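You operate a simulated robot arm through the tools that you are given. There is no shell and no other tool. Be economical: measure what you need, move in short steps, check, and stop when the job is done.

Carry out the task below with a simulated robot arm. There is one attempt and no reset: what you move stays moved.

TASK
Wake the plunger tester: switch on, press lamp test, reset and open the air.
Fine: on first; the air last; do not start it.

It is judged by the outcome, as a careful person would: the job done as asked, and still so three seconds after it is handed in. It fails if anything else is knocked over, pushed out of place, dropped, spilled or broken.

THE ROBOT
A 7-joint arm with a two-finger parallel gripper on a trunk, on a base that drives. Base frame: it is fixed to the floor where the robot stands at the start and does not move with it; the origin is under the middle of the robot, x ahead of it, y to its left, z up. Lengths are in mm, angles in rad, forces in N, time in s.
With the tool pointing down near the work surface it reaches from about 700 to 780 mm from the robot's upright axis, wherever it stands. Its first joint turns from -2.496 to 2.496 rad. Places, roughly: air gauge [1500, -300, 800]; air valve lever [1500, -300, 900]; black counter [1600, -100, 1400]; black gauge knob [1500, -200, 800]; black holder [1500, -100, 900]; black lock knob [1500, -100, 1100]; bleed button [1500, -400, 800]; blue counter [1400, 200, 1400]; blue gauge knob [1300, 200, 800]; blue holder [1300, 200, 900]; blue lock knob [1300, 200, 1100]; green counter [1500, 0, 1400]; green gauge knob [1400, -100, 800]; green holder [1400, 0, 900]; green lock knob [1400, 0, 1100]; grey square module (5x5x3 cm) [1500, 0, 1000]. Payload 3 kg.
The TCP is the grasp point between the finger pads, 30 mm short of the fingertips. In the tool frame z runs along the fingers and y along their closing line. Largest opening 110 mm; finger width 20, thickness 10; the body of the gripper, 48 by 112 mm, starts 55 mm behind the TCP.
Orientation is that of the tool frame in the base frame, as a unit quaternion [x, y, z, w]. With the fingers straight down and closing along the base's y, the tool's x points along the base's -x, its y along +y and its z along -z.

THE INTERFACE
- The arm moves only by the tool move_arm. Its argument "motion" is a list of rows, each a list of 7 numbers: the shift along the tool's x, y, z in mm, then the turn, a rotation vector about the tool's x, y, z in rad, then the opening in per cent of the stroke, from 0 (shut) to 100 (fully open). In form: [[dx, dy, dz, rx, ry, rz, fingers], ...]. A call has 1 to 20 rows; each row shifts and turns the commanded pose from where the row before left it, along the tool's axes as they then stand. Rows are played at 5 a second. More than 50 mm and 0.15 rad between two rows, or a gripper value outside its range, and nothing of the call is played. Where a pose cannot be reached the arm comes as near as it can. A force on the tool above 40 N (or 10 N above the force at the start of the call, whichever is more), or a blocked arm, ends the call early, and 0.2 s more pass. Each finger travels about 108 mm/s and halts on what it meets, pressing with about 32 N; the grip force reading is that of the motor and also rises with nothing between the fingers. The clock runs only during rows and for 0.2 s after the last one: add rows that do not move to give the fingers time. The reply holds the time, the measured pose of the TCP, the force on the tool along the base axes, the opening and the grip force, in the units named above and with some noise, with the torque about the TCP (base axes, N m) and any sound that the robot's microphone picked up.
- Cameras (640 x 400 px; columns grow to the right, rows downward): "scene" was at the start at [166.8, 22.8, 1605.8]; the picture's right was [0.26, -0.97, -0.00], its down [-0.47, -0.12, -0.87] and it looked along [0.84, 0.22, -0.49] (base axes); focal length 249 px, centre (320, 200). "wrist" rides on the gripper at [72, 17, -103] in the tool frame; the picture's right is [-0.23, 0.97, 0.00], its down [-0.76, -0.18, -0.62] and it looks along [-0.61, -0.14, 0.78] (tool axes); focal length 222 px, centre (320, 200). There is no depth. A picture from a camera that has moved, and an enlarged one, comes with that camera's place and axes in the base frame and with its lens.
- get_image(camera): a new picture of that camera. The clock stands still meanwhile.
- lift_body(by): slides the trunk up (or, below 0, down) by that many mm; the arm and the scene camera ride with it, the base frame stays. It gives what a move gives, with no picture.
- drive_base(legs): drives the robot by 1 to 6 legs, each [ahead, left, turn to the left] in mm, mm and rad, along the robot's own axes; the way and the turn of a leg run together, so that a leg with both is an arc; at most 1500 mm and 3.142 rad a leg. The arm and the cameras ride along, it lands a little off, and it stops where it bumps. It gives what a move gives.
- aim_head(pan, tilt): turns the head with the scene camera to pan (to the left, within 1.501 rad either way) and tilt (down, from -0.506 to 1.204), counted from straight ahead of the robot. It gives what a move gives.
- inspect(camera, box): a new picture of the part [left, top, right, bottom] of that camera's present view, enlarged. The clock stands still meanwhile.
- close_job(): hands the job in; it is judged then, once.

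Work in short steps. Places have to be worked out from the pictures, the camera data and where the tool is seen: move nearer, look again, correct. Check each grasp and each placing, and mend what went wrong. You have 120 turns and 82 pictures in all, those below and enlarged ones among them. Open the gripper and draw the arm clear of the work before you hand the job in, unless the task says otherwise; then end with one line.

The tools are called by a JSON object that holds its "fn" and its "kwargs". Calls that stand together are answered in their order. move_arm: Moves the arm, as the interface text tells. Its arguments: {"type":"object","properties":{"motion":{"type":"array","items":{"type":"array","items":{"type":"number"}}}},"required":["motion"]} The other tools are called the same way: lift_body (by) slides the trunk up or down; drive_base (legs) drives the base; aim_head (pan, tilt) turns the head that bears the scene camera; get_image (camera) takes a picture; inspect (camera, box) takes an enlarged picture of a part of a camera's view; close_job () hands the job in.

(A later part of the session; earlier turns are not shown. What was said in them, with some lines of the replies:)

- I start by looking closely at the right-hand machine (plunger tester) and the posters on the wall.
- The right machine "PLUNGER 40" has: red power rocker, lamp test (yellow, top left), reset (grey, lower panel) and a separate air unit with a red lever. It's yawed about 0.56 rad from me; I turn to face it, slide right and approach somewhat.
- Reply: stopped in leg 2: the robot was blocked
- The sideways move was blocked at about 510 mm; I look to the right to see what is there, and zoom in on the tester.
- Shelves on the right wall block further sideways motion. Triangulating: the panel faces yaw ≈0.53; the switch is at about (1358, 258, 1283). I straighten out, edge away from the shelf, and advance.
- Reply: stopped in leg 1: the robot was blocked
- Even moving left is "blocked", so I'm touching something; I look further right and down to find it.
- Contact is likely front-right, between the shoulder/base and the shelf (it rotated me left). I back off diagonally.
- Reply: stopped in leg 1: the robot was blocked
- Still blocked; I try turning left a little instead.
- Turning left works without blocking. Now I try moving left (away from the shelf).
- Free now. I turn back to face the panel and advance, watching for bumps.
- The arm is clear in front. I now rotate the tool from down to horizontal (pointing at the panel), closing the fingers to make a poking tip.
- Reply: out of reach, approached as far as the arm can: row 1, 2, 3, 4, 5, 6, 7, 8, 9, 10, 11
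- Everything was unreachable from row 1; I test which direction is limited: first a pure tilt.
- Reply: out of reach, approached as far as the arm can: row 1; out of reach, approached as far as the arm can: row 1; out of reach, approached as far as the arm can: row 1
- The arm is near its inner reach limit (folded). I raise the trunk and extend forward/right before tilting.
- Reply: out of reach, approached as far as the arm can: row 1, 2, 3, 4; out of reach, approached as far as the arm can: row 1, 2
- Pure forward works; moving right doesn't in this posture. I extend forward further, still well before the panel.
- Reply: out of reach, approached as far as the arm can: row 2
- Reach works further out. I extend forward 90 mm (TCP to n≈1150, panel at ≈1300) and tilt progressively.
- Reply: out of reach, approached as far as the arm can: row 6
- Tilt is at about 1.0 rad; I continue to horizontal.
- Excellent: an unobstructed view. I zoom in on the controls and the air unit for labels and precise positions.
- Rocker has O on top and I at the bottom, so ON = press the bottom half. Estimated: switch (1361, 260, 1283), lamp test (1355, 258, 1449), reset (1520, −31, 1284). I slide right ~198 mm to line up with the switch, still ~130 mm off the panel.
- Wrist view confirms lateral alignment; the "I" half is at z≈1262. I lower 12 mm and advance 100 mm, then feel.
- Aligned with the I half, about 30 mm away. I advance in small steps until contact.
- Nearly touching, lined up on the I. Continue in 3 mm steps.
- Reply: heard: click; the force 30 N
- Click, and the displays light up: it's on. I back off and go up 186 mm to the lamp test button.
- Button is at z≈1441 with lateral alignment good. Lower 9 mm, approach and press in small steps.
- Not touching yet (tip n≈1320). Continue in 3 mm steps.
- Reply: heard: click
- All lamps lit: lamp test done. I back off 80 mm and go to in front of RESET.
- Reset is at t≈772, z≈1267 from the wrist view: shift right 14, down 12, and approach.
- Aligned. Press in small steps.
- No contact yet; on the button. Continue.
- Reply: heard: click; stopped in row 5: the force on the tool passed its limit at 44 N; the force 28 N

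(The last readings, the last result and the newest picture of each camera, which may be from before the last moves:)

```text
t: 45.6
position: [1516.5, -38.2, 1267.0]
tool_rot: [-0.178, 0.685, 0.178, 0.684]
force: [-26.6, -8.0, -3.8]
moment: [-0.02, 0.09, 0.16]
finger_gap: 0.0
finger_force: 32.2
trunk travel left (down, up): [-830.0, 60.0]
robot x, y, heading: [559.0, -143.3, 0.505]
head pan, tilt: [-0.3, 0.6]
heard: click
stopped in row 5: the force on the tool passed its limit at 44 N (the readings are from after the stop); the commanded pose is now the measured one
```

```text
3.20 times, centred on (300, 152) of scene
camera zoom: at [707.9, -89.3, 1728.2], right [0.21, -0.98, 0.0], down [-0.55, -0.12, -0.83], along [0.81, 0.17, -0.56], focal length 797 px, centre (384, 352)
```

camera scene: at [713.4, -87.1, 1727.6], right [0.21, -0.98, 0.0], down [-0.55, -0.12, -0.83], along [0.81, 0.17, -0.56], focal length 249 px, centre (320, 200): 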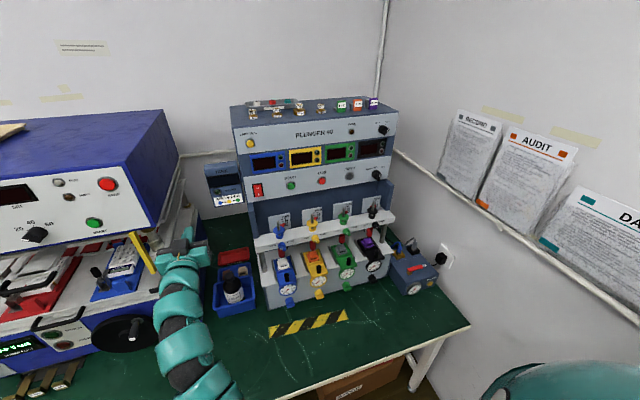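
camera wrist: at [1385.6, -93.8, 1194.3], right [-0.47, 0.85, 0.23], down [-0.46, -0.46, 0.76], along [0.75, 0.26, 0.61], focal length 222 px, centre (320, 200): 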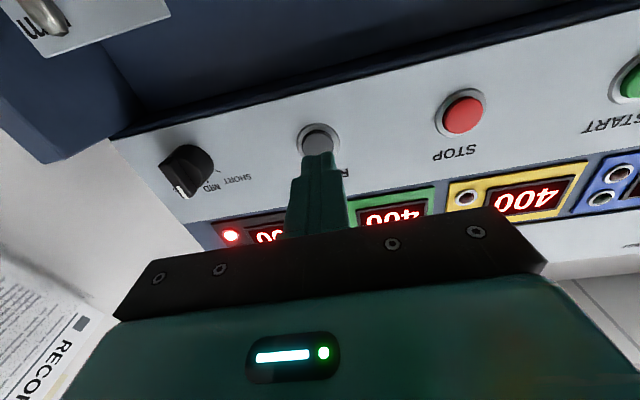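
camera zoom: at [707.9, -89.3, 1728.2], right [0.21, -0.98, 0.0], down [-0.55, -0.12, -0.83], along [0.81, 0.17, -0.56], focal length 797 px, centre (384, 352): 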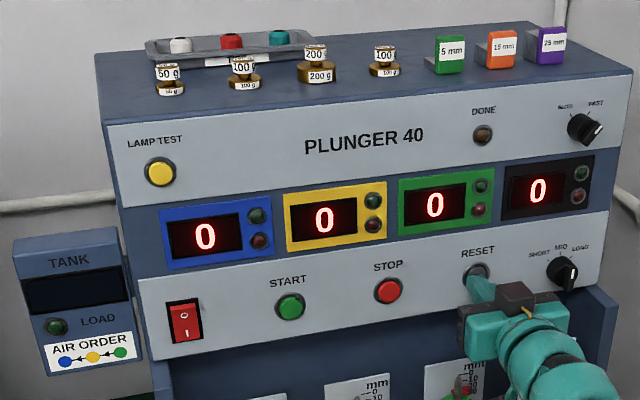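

Counters reset to 0. Now the air: I retreat from the panel and zoom in on the air unit for lever markings.

{"fn": "move_arm", "kwargs": {"motion": [[0, 0, -30, 0, 0, 0, 0], [0, 0, -40, 0, 0, 0, 0], [0, 0, -40, 0, 0, 0, 0], [0, 0, -20, 0, 0, 0, 0]]}}

{"fn": "inspect", "kwargs": {"camera": "scene", "box": [388, 235, 448, 300]}}

{"fn": "get_image", "kwargs": {"camera": "scene"}}

```text
t: 46.6
position: [1406.8, -98.3, 1264.9]
tool_rot: [-0.178, 0.687, 0.178, 0.682]
force: [0.5, -0.4, -0.4]
moment: [0.03, -0.01, 0.05]
finger_gap: 0.0
finger_force: 32.0
trunk travel left (down, up): [-830.0, 60.0]
robot x, y, heading: [554.9, -146.7, 0.509]
head pan, tilt: [-0.3, 0.6]
```

```text
6.15 times, centred on (418, 268) of scene
camera zoom: at [713.1, -87.6, 1727.6], right [0.21, -0.98, 0.0], down [-0.55, -0.12, -0.83], along [0.81, 0.17, -0.56], focal length 1534 px, centre (-283, -215)
```

zoom: 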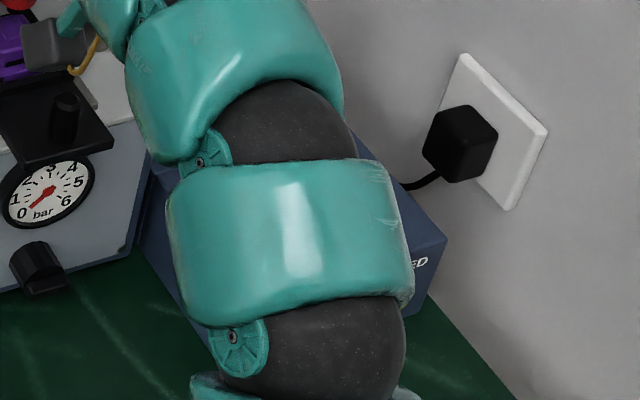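

```text
46 pictures are left
camera scene: at [713.1, -87.6, 1727.6], right [0.21, -0.98, 0.0], down [-0.55, -0.12, -0.83], along [0.81, 0.17, -0.56], focal length 249 px, centre (320, 200)
```

scene: 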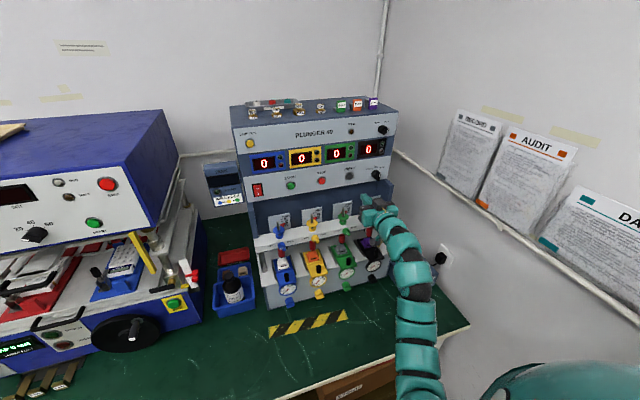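

The arm hides the unit. I back the base off 150 mm and slide right 260 mm (cabinet that blocked me earlier is further back), then reorient the tool downward in free space.

{"fn": "drive_base", "kwargs": {"legs": [[-130, 0, 0], [0, -260, 0]]}}

{"fn": "move_arm", "kwargs": {"motion": [[0, 0, 0, 0, 0.14, 0, 0], [0, 0, 0, 0, 0.14, 0, 0], [0, 0, 0, 0, 0.14, 0, 0], [0, 0, 0, 0, 0.14, 0, 0], [0, 0, 0, 0, 0.14, 0, 0], [0, 0, 0, 0, 0.14, 0, 0], [0, 0, 0, 0, 0.14, 0, 0]]}}

{"fn": "get_image", "kwargs": {"camera": "scene"}}

```text
t: 49.3
position: [1423.5, -393.3, 1266.2]
tool_rot: [-0.178, 0.687, 0.178, 0.682]
force: [-0.2, -0.2, 0.3]
moment: [0.02, 0.03, 0.02]
finger_gap: 0.1
finger_force: 31.7
trunk travel left (down, up): [-830.0, 60.0]
robot x, y, heading: [572.5, -440.2, 0.508]
head pan, tilt: [-0.3, 0.6]
```

```text
t: 50.9
position: [1423.3, -393.3, 1264.8]
tool_rot: [-0.241, 0.927, 0.073, 0.277]
force: [-0.8, 0.0, 0.7]
moment: [-0.03, -0.01, -0.04]
finger_gap: 0.0
finger_force: 32.0
trunk travel left (down, up): [-830.0, 60.0]
robot x, y, heading: [573.5, -440.8, 0.509]
head pan, tilt: [-0.3, 0.6]
```

```text
45 pictures are left
camera scene: at [729.2, -381.7, 1727.6], right [0.21, -0.98, 0.0], down [-0.55, -0.12, -0.83], along [0.81, 0.17, -0.56], focal length 249 px, centre (320, 200)
```

scene: 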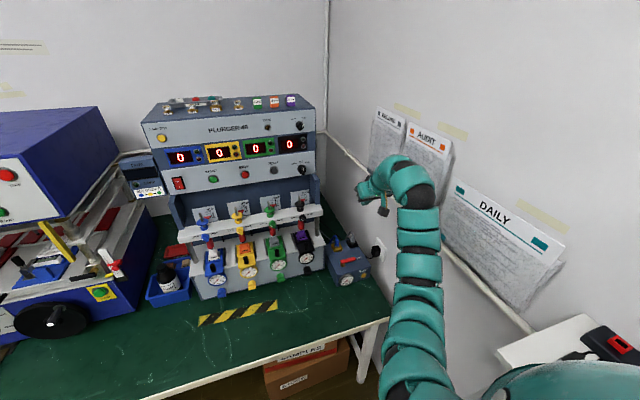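

The base moved freely, and the air unit is visible again. I zoom on it for a second bearing.

{"fn": "inspect", "kwargs": {"camera": "scene", "box": [315, 225, 385, 295]}}

{"fn": "get_image", "kwargs": {"camera": "wrist"}}

```text
5.71 times, centred on (350, 260) of scene
camera zoom: at [729.2, -381.7, 1727.6], right [0.21, -0.98, 0.0], down [-0.55, -0.12, -0.83], along [0.81, 0.17, -0.56], focal length 1424 px, centre (149, -143)
```

zoom: 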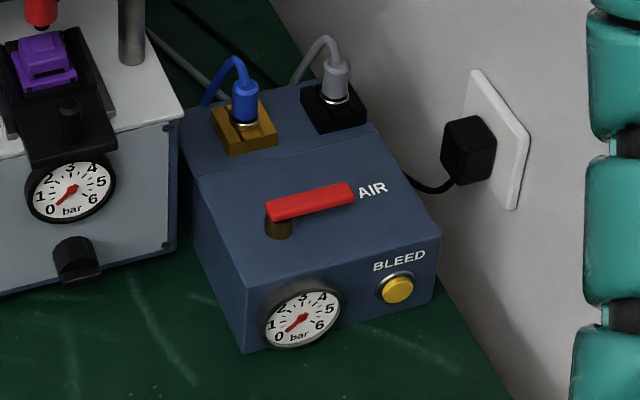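

```text
43 pictures are left
camera wrist: at [1312.0, -436.4, 1311.3], right [-0.31, 0.94, 0.13], down [0.34, -0.01, 0.94], along [0.89, 0.33, -0.32], focal length 222 px, centre (320, 200)
```

wrist: 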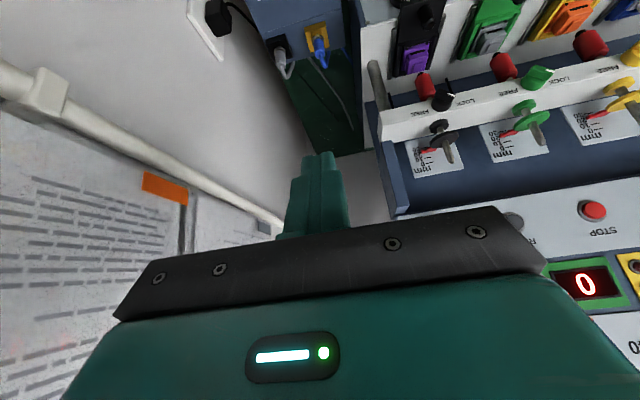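

Lever: tip ≈(1529,−377), pivot end ≈(1509,−318), z≈865, lying crosswise (closed, gauge 0). I finish turning the tool straight down, then pull it in toward tool-down reach.

{"fn": "move_arm", "kwargs": {"motion": [[0, 0, 0, 0, 0.14, 0, 0], [0, 0, 0, 0, 0.14, 0, 0], [0, 0, 0, 0, 0.14, 0, 0], [0, 0, 0, 0, 0.14, 0, 0], [0, 0, 0, 0, 0.02, 0, 0], [0, 0, 0, 0, 0, 0, 0]]}}

{"fn": "lift_body", "kwargs": {"by": -250}}

```text
t: 52.3
position: [1423.4, -391.7, 1265.6]
tool_rot: [-0.253, 0.967, 0.001, 0.001]
force: [0.0, 0.5, -0.3]
moment: [-0.03, -0.01, 0.0]
finger_gap: 0.0
finger_force: 31.9
trunk travel left (down, up): [-830.0, 60.0]
robot x, y, heading: [573.7, -441.5, 0.511]
head pan, tilt: [-0.3, 0.6]
```

```text
t: 54.9
position: [1424.0, -391.4, 1015.5]
tool_rot: [-0.253, 0.967, 0.0, 0.003]
force: [-0.3, -0.7, 0.7]
moment: [-0.03, 0.0, 0.01]
finger_gap: 0.0
finger_force: 32.4
trunk travel left (down, up): [-580.0, 310.0]
robot x, y, heading: [572.6, -441.8, 0.51]
head pan, tilt: [-0.3, 0.6]
```

Tool is down and stable. I retract 80 mm, shift right 23 mm, then drive ahead 150 mm to hover above the front of the lever at z≈1015.

{"fn": "move_arm", "kwargs": {"motion": [[40, -12, 0, 0, 0, 0, 0], [40, -11, 0, 0, 0, 0, 0]]}}

{"fn": "drive_base", "kwargs": {"legs": [[150, 0, 0]]}}

{"fn": "get_image", "kwargs": {"camera": "wrist"}}

{"fn": "get_image", "kwargs": {"camera": "scene"}}

```text
t: 55.5
position: [1363.8, -454.4, 1015.2]
tool_rot: [-0.253, 0.968, 0.001, 0.002]
force: [-0.2, 1.4, -0.7]
moment: [0.02, -0.02, -0.02]
finger_gap: 0.1
finger_force: 32.1
trunk travel left (down, up): [-580.0, 310.0]
robot x, y, heading: [572.4, -438.6, 0.505]
head pan, tilt: [-0.3, 0.6]
```

```text
t: 56.9
position: [1499.7, -373.7, 1014.8]
tool_rot: [-0.254, 0.967, 0.001, 0.002]
force: [0.3, 0.6, -0.4]
moment: [0.02, 0.02, 0.01]
finger_gap: 0.0
finger_force: 32.3
trunk travel left (down, up): [-580.0, 310.0]
robot x, y, heading: [708.7, -363.1, 0.508]
head pan, tilt: [-0.3, 0.6]
```

```text
42 pictures are left
camera wrist: at [1428.0, -397.0, 1117.0], right [-0.28, 0.96, 0.0], down [0.75, 0.22, 0.63], along [0.6, 0.18, -0.78], focal length 222 px, centre (320, 200)
```

wrist: 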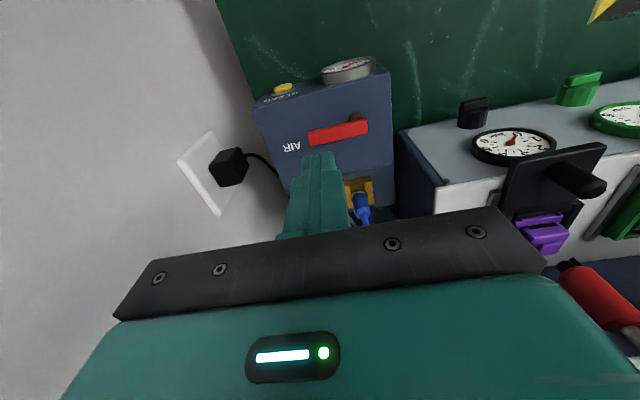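

```text
41 pictures are left
camera scene: at [864.8, -306.3, 1477.4], right [0.21, -0.98, 0.0], down [-0.55, -0.12, -0.82], along [0.81, 0.17, -0.57], focal length 249 px, centre (320, 200)
```

scene: 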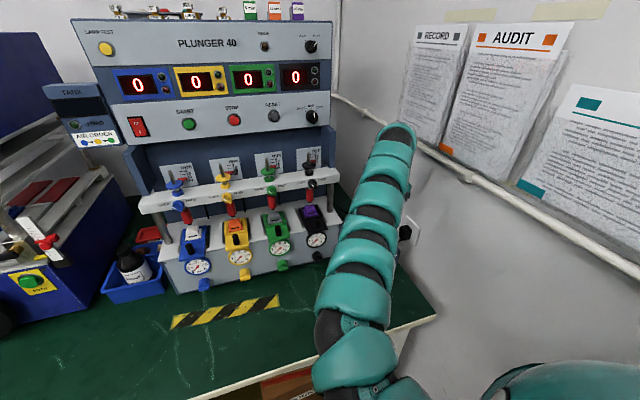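

Wrist bearings agree with the lever position. Before descending I check elbow clearance to the table edge by tilting the head down.

{"fn": "aim_head", "kwargs": {"pan": -0.3, "tilt": 1.0}}

{"fn": "get_image", "kwargs": {"camera": "scene"}}

```text
t: 57.8
position: [1498.7, -374.4, 1014.6]
tool_rot: [-0.254, 0.967, 0.001, 0.001]
force: [-0.5, 0.2, -0.8]
moment: [-0.01, 0.03, 0.01]
finger_gap: 0.0
finger_force: 32.3
trunk travel left (down, up): [-580.0, 310.0]
robot x, y, heading: [708.1, -361.8, 0.513]
head pan, tilt: [-0.3, 1.0]
```

```text
40 pictures are left
camera scene: at [845.3, -310.9, 1445.6], right [0.21, -0.98, 0.0], down [-0.82, -0.18, -0.54], along [0.53, 0.11, -0.84], focal length 249 px, centre (320, 200)
```

scene: 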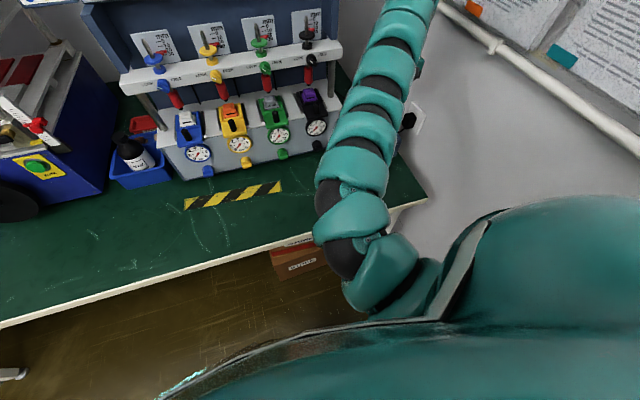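

The elbow sits well above the table (z≈1050) and before its edge; lowering by trunk is safe. Back the tool off 8 mm from the lever and lower 112 mm.

{"fn": "move_arm", "kwargs": {"motion": [[8, 0, 0, 0, 0, 0, 0]]}}

{"fn": "lift_body", "kwargs": {"by": -112}}

{"fn": "get_image", "kwargs": {"camera": "wrist"}}

```text
t: 58.2
position: [1491.8, -379.3, 1015.6]
tool_rot: [-0.254, 0.967, 0.001, 0.002]
force: [0.5, -0.2, -0.8]
moment: [-0.02, 0.01, -0.02]
finger_gap: 0.0
finger_force: 32.4
trunk travel left (down, up): [-580.0, 310.0]
robot x, y, heading: [704.4, -365.8, 0.508]
head pan, tilt: [-0.3, 1.0]
```

```text
t: 59.6
position: [1492.5, -378.4, 902.8]
tool_rot: [-0.254, 0.967, 0.001, 0.003]
force: [0.3, 0.5, -0.6]
moment: [0.02, 0.01, 0.01]
finger_gap: 0.0
finger_force: 31.4
trunk travel left (down, up): [-468.0, 422.0]
robot x, y, heading: [708.1, -366.9, 0.513]
head pan, tilt: [-0.3, 1.0]
```

```text
39 pictures are left
camera wrist: at [1419.9, -401.3, 1006.1], right [-0.28, 0.96, 0.0], down [0.75, 0.22, 0.63], along [0.6, 0.18, -0.78], focal length 222 px, centre (320, 200)
```

wrist: 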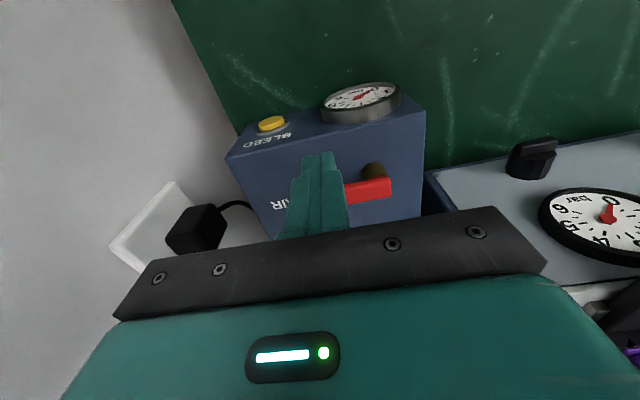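

Finger is in front of the lever's tip. I lower in small steps by ~16 mm so the fingertips are beside the lever.

{"fn": "move_arm", "kwargs": {"motion": [[0, 0, 6, 0, 0, 0, 0], [0, 0, 5, 0, 0, 0, 0], [0, 0, 5, 0, 0, 0, 0], [0, 0, 0, 0, 0, 0, 0]]}}

{"fn": "inspect", "kwargs": {"camera": "wrist", "box": [220, 70, 440, 240]}}

```text
t: 60.6
position: [1491.6, -377.4, 886.8]
tool_rot: [-0.254, 0.967, 0.0, 0.003]
force: [0.7, -0.1, -0.4]
moment: [0.02, 0.0, 0.01]
finger_gap: 0.0
finger_force: 32.0
trunk travel left (down, up): [-468.0, 422.0]
robot x, y, heading: [708.0, -366.9, 0.514]
head pan, tilt: [-0.3, 1.0]
```

```text
2.35 times, centred on (330, 155) of wrist
camera zoom: at [1420.4, -401.0, 989.7], right [-0.28, 0.96, 0.0], down [0.75, 0.22, 0.63], along [0.6, 0.18, -0.78], focal length 523 px, centre (296, 306)
```

zoom: 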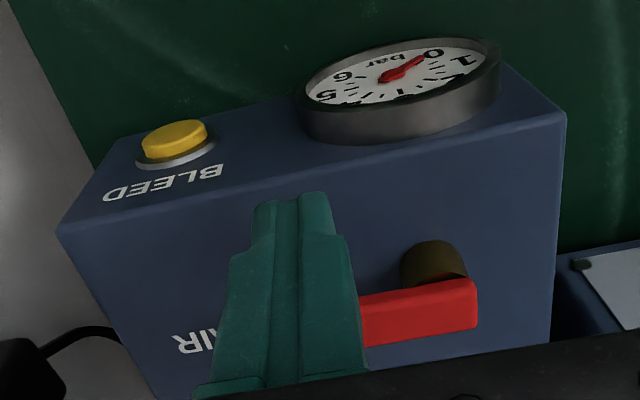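

Clear view: fingertip is just in front of the lever. I push gently toward the back and watch the force.

{"fn": "move_arm", "kwargs": {"motion": [[-5, 0, 0, 0, 0, 0, 0], [-5, 0, 0, 0, 0, 0, 0], [-4, 0, 0, 0, 0, 0, 0], [-4, 0, 0, 0, 0, 0, 0], [-4, 0, 0, 0, 0, 0, 0], [-3, 0, 0, 0, 0, 0, 0]]}}

{"fn": "inspect", "kwargs": {"camera": "wrist", "box": [220, 70, 440, 240]}}

```text
t: 62.0
position: [1513.3, -365.9, 888.0]
tool_rot: [-0.254, 0.967, 0.001, 0.0]
force: [-20.4, -2.4, -3.8]
moment: [0.01, 0.66, 0.15]
finger_gap: 0.1
finger_force: 32.4
trunk travel left (down, up): [-468.0, 422.0]
robot x, y, heading: [709.3, -366.8, 0.512]
head pan, tilt: [-0.3, 1.0]
```

```text
2.35 times, centred on (330, 155) of wrist
camera zoom: at [1440.5, -389.6, 990.9], right [-0.28, 0.96, 0.0], down [0.75, 0.22, 0.62], along [0.6, 0.18, -0.78], focal length 523 px, centre (296, 306)
```

zoom: 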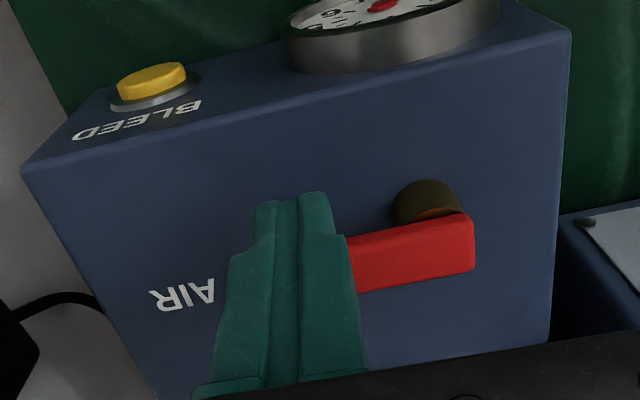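

~20 N and the lever hasn't moved, so it likely has a stop that way. I back off, hop over the lever and will try pulling it toward the front.

{"fn": "move_arm", "kwargs": {"motion": [[10, 0, 0, 0, 0, 0, 0], [0, 0, -25, 0, 0, 0, 0], [0, 0, -25, 0, 0, 0, 0], [-30, 0, 0, 0, 0, 0, 0], [-30, 0, 0, 0, 0, 0, 0], [0, 0, 0, 0, 0, 0, 0]]}}

{"fn": "get_image", "kwargs": {"camera": "wrist"}}

```text
t: 63.4
position: [1558.3, -341.1, 937.6]
tool_rot: [-0.255, 0.967, 0.0, 0.002]
force: [-0.3, 0.1, 0.1]
moment: [0.01, -0.02, -0.01]
finger_gap: 0.0
finger_force: 31.5
trunk travel left (down, up): [-468.0, 422.0]
robot x, y, heading: [710.6, -362.5, 0.517]
head pan, tilt: [-0.3, 1.0]
```

```text
36 pictures are left
camera wrist: at [1485.6, -364.1, 1040.4], right [-0.28, 0.96, 0.0], down [0.75, 0.22, 0.63], along [0.6, 0.18, -0.78], focal length 222 px, centre (320, 200)
```

wrist: 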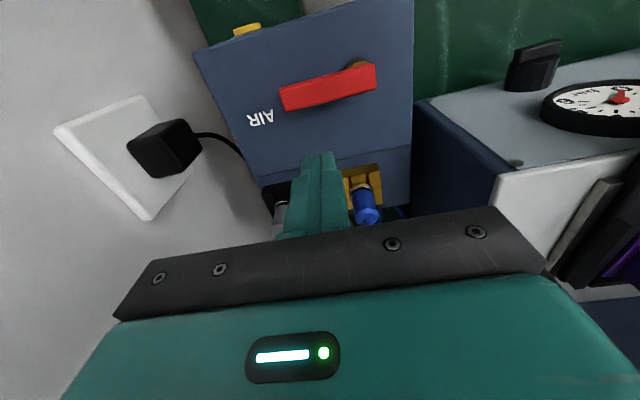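

There's a clear slot between lever and hose fittings for the finger. Lower 50 mm behind the lever.

{"fn": "move_arm", "kwargs": {"motion": [[3, 0, 25, 0, 0, 0, 0], [0, 0, 20, 0, 0, 0, 0], [0, 0, 5, 0, 0, 0, 0], [0, 0, 0, 0, 0, 0, 0]]}}

{"fn": "move_arm", "kwargs": {"motion": [[5, 0, 0, 0, 0, 0, 0], [5, 0, 0, 0, 0, 0, 0], [4, 0, 0, 0, 0, 0, 0], [4, 0, 0, 0, 0, 0, 0], [4, 0, 0, 0, 0, 0, 0], [0, 0, 0, 0, 0, 0, 0]]}}

{"fn": "get_image", "kwargs": {"camera": "wrist"}}

```text
t: 64.4
position: [1557.4, -342.3, 888.7]
tool_rot: [-0.254, 0.967, 0.001, 0.003]
force: [0.2, -0.8, 0.0]
moment: [0.02, 0.0, 0.03]
finger_gap: 0.0
finger_force: 32.4
trunk travel left (down, up): [-468.0, 422.0]
robot x, y, heading: [709.9, -364.0, 0.515]
head pan, tilt: [-0.3, 1.0]
```

```text
t: 65.8
position: [1536.1, -355.4, 886.4]
tool_rot: [-0.254, 0.967, 0.0, 0.002]
force: [0.8, 0.2, -0.1]
moment: [-0.01, 0.06, 0.0]
finger_gap: 0.1
finger_force: 32.1
trunk travel left (down, up): [-468.0, 422.0]
robot x, y, heading: [705.6, -364.3, 0.515]
head pan, tilt: [-0.3, 1.0]
```

```text
35 pictures are left
camera wrist: at [1464.7, -376.8, 990.7], right [-0.28, 0.96, 0.0], down [0.75, 0.22, 0.63], along [0.6, 0.18, -0.78], focal length 222 px, centre (320, 200)
```

wrist: 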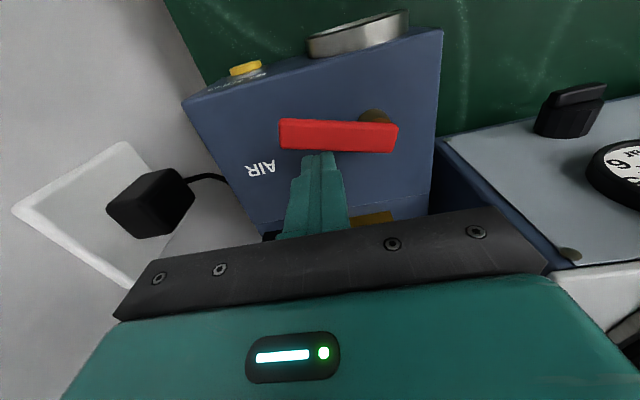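

The lever moved with hardly any force — it opens toward the front. I follow its arc to a full 90°.

{"fn": "move_arm", "kwargs": {"motion": [[5, -2, 0, 0, 0, 0, 0], [5, -1, 0, 0, 0, 0, 0], [5, -1, 0, 0, 0, 0, 0], [5, 1, 0, 0, 0, 0, 0], [5, 2, 0, 0, 0, 0, 0], [5, 2, 0, 0, 0, 0, 0], [5, 2, 0, 0, 0, 0, 0], [0, 0, 0, 0, 0, 0, 0]]}}

{"fn": "get_image", "kwargs": {"camera": "wrist"}}

```text
t: 67.6
position: [1503.5, -368.6, 887.0]
tool_rot: [-0.255, 0.967, 0.0, 0.001]
force: [0.4, -0.2, 1.3]
moment: [-0.01, 0.01, -0.02]
finger_gap: 0.0
finger_force: 31.8
trunk travel left (down, up): [-468.0, 422.0]
robot x, y, heading: [709.5, -365.0, 0.511]
head pan, tilt: [-0.3, 1.0]
```

```text
34 pictures are left
camera wrist: at [1431.5, -391.2, 990.7], right [-0.28, 0.96, 0.0], down [0.75, 0.22, 0.63], along [0.6, 0.18, -0.78], focal length 222 px, centre (320, 200)
```

wrist: 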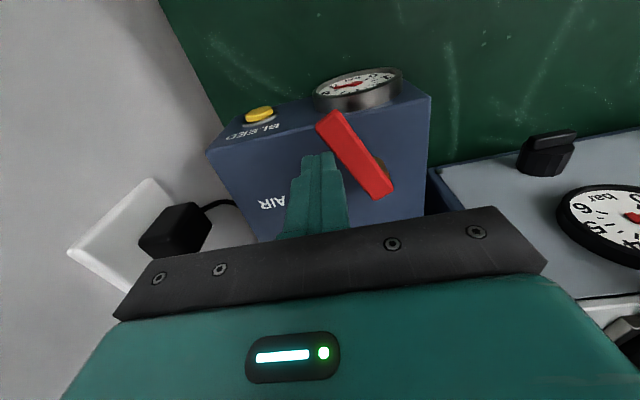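

Lever is ~55° round. Continue mostly leftward to finish the quarter turn.

{"fn": "move_arm", "kwargs": {"motion": [[4, 3, 0, 0, 0, 0, 0], [4, 4, 0, 0, 0, 0, 0], [3, 4, 0, 0, 0, 0, 0], [2, 4, 0, 0, 0, 0, 0], [0, 4, 0, 0, 0, 0, 0], [0, 3, 0, 0, 0, 0, 0], [0, 0, 0, 0, 0, 0, 0]]}}

{"fn": "get_image", "kwargs": {"camera": "wrist"}}

```text
t: 69.2
position: [1482.7, -359.1, 887.1]
tool_rot: [-0.252, 0.968, 0.001, 0.002]
force: [10.7, -13.5, 8.2]
moment: [-0.28, -0.13, 0.09]
finger_gap: 0.1
finger_force: 31.6
trunk travel left (down, up): [-468.0, 422.0]
robot x, y, heading: [709.7, -367.3, 0.512]
head pan, tilt: [-0.3, 1.0]
```

```text
33 pictures are left
camera wrist: at [1410.0, -381.7, 989.9], right [-0.28, 0.96, 0.0], down [0.75, 0.22, 0.63], along [0.6, 0.17, -0.78], focal length 222 px, centre (320, 200)
```

wrist: 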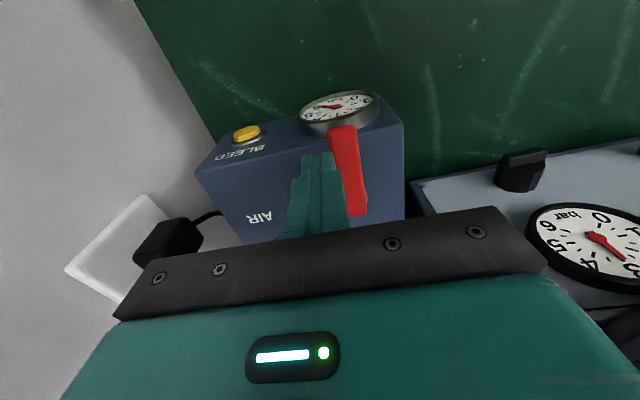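

Lever is against its stop, pointing front, and gauges have risen. I withdraw right, then up, and inspect.

{"fn": "move_arm", "kwargs": {"motion": [[0, -10, 0, 0, 0, 0, 0], [0, -8, 0, 0, 0, 0, 0], [0, 0, -30, 0, 0, 0, 0], [0, 0, -40, 0, 0, 0, 0], [0, 0, -40, 0, 0, 0, 0], [0, 0, -40, 0, 0, 0, 0]]}}

{"fn": "lift_body", "kwargs": {"by": 150}}

{"fn": "drive_base", "kwargs": {"legs": [[-250, 0, 0]]}}

{"fn": "aim_head", "kwargs": {"pan": -0.15, "tilt": 0.6}}

{"fn": "get_image", "kwargs": {"camera": "scene"}}

```text
t: 70.6
position: [1531.5, -366.5, 951.6]
tool_rot: [-0.253, 0.967, 0.0, 0.004]
force: [-0.3, -0.6, 0.0]
moment: [0.01, -0.01, -0.02]
finger_gap: 0.0
finger_force: 32.0
out of reach, approached as far as the arm can: row 4, 5, 6
trunk travel left (down, up): [-468.0, 422.0]
robot x, y, heading: [708.8, -364.6, 0.513]
head pan, tilt: [-0.3, 1.0]
```

```text
t: 72.4
position: [1530.4, -366.7, 1101.8]
tool_rot: [-0.254, 0.967, 0.0, 0.004]
force: [0.5, 0.0, 0.7]
moment: [0.01, 0.03, 0.01]
finger_gap: 0.0
finger_force: 31.7
trunk travel left (down, up): [-618.0, 272.0]
robot x, y, heading: [709.3, -363.4, 0.514]
head pan, tilt: [-0.3, 1.0]
```

```text
t: 74.1
position: [1336.4, -478.8, 1100.6]
tool_rot: [-0.25, 0.968, 0.0, 0.004]
force: [1.2, 0.8, -0.4]
moment: [-0.04, 0.02, 0.0]
finger_gap: 0.0
finger_force: 31.7
trunk travel left (down, up): [-618.0, 272.0]
robot x, y, heading: [511.2, -472.3, 0.506]
head pan, tilt: [-0.3, 1.0]
stopped in leg 1: the robot was blocked; the commanded pose is now the measured one
```

```text
t: 75.0
position: [1335.4, -480.7, 1101.4]
tool_rot: [-0.249, 0.968, 0.0, 0.003]
force: [0.3, 0.0, 0.0]
moment: [0.03, 0.01, -0.02]
finger_gap: 0.0
finger_force: 31.6
trunk travel left (down, up): [-618.0, 272.0]
robot x, y, heading: [510.1, -469.9, 0.508]
head pan, tilt: [-0.15, 0.6]
```

```text
32 pictures are left
camera scene: at [664.3, -402.4, 1515.5], right [0.35, -0.94, 0.0], down [-0.53, -0.2, -0.82], along [0.77, 0.29, -0.57], focal length 249 px, centre (320, 200)
```

scene: 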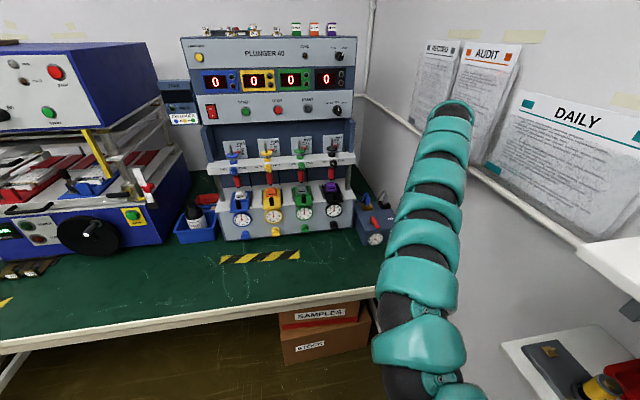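

Withdrawn (base just touched the cabinet behind). I inspect the air unit and the panel.

{"fn": "inspect", "kwargs": {"camera": "scene", "box": [315, 180, 405, 255]}}

{"fn": "inspect", "kwargs": {"camera": "scene", "box": [155, 20, 365, 250]}}

```text
5.33 times, centred on (360, 218) of scene
camera zoom: at [664.3, -402.4, 1515.5], right [0.35, -0.94, 0.0], down [-0.53, -0.2, -0.82], along [0.77, 0.29, -0.57], focal length 1329 px, centre (107, 107)
```

zoom: 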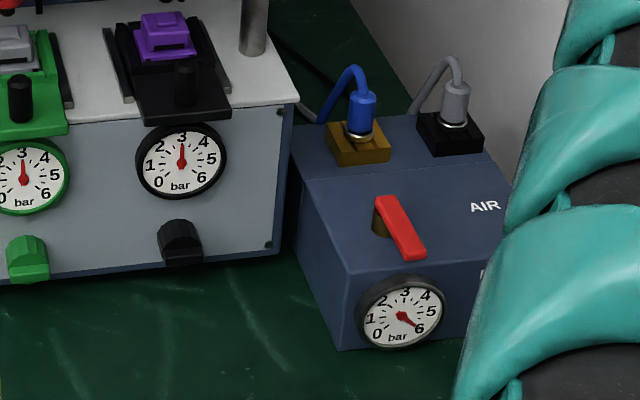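

```text
1.74 times, centred on (260, 135) of scene
camera zoom: at [664.3, -402.4, 1515.5], right [0.35, -0.94, 0.0], down [-0.53, -0.2, -0.82], along [0.77, 0.29, -0.57], focal length 433 px, centre (424, 313)
```

zoom: 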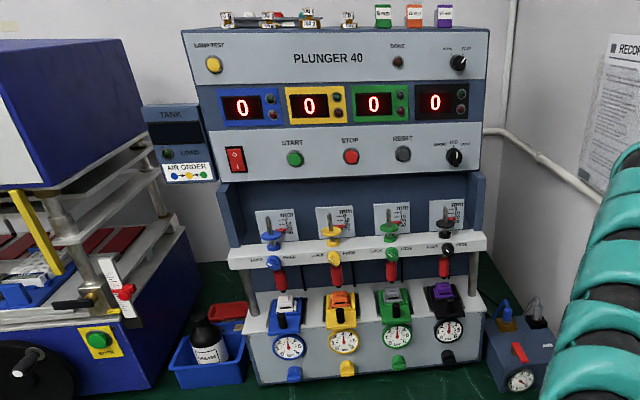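

Everything as asked: power on, lamp test done, counters 0, air open (5 bar supply, 3 bar stations), START not touched. I open the gripper and ease off the cabinet.

{"fn": "move_arm", "kwargs": {"motion": [[0, 0, 0, 0, 0, 0, 100], [0, 0, 0, 0, 0, 0, 100], [0, 0, 0, 0, 0, 0, 100], [0, 0, 0, 0, 0, 0, 100]]}}

{"fn": "drive_base", "kwargs": {"legs": [[25, 0, 0]]}}

{"fn": "get_image", "kwargs": {"camera": "scene"}}

```text
t: 76.0
position: [1335.2, -480.3, 1101.8]
tool_rot: [-0.249, 0.968, 0.0, 0.003]
force: [0.5, -0.1, -0.1]
moment: [0.01, -0.01, -0.01]
finger_gap: 109.8
finger_force: 0.1
trunk travel left (down, up): [-618.0, 272.0]
robot x, y, heading: [514.4, -472.8, 0.511]
head pan, tilt: [-0.15, 0.6]
```

```text
t: 76.8
position: [1358.1, -467.0, 1101.3]
tool_rot: [-0.25, 0.968, 0.0, 0.003]
force: [0.8, -0.6, -0.4]
moment: [-0.02, 0.06, 0.0]
finger_gap: 110.2
finger_force: 0.0
trunk travel left (down, up): [-618.0, 272.0]
robot x, y, heading: [534.2, -458.0, 0.507]
head pan, tilt: [-0.15, 0.6]
```

```text
29 pictures are left
camera scene: at [688.2, -389.0, 1515.3], right [0.35, -0.94, 0.0], down [-0.53, -0.2, -0.82], along [0.77, 0.29, -0.57], focal length 249 px, centre (320, 200)
```

scene: 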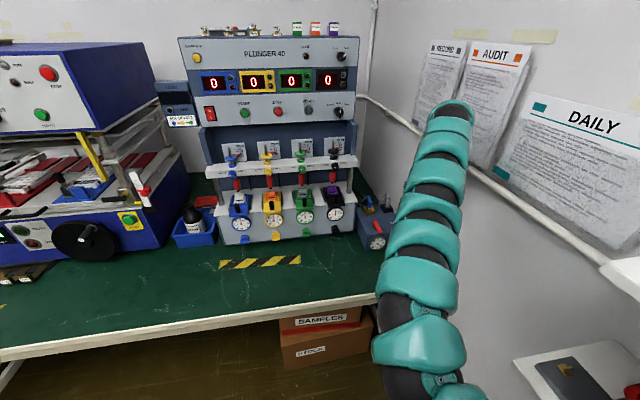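

The state is stable and the arm is clear of the work; I hand in.

{"fn": "close_job", "kwargs": {}}

```text
The job is handed in.
```

The plunger tester is awake: I switched it on, pressed lamp test (all the lamps I could see lit), reset the counters to 0, then opened the air last (about 5 bar supply, 3 bar on the two stations I could read). START was not touched. The base bumped things a few times while driving, most likely the cabinet on the right. I couldn't see the contact points, but nothing in view was knocked over or moved.
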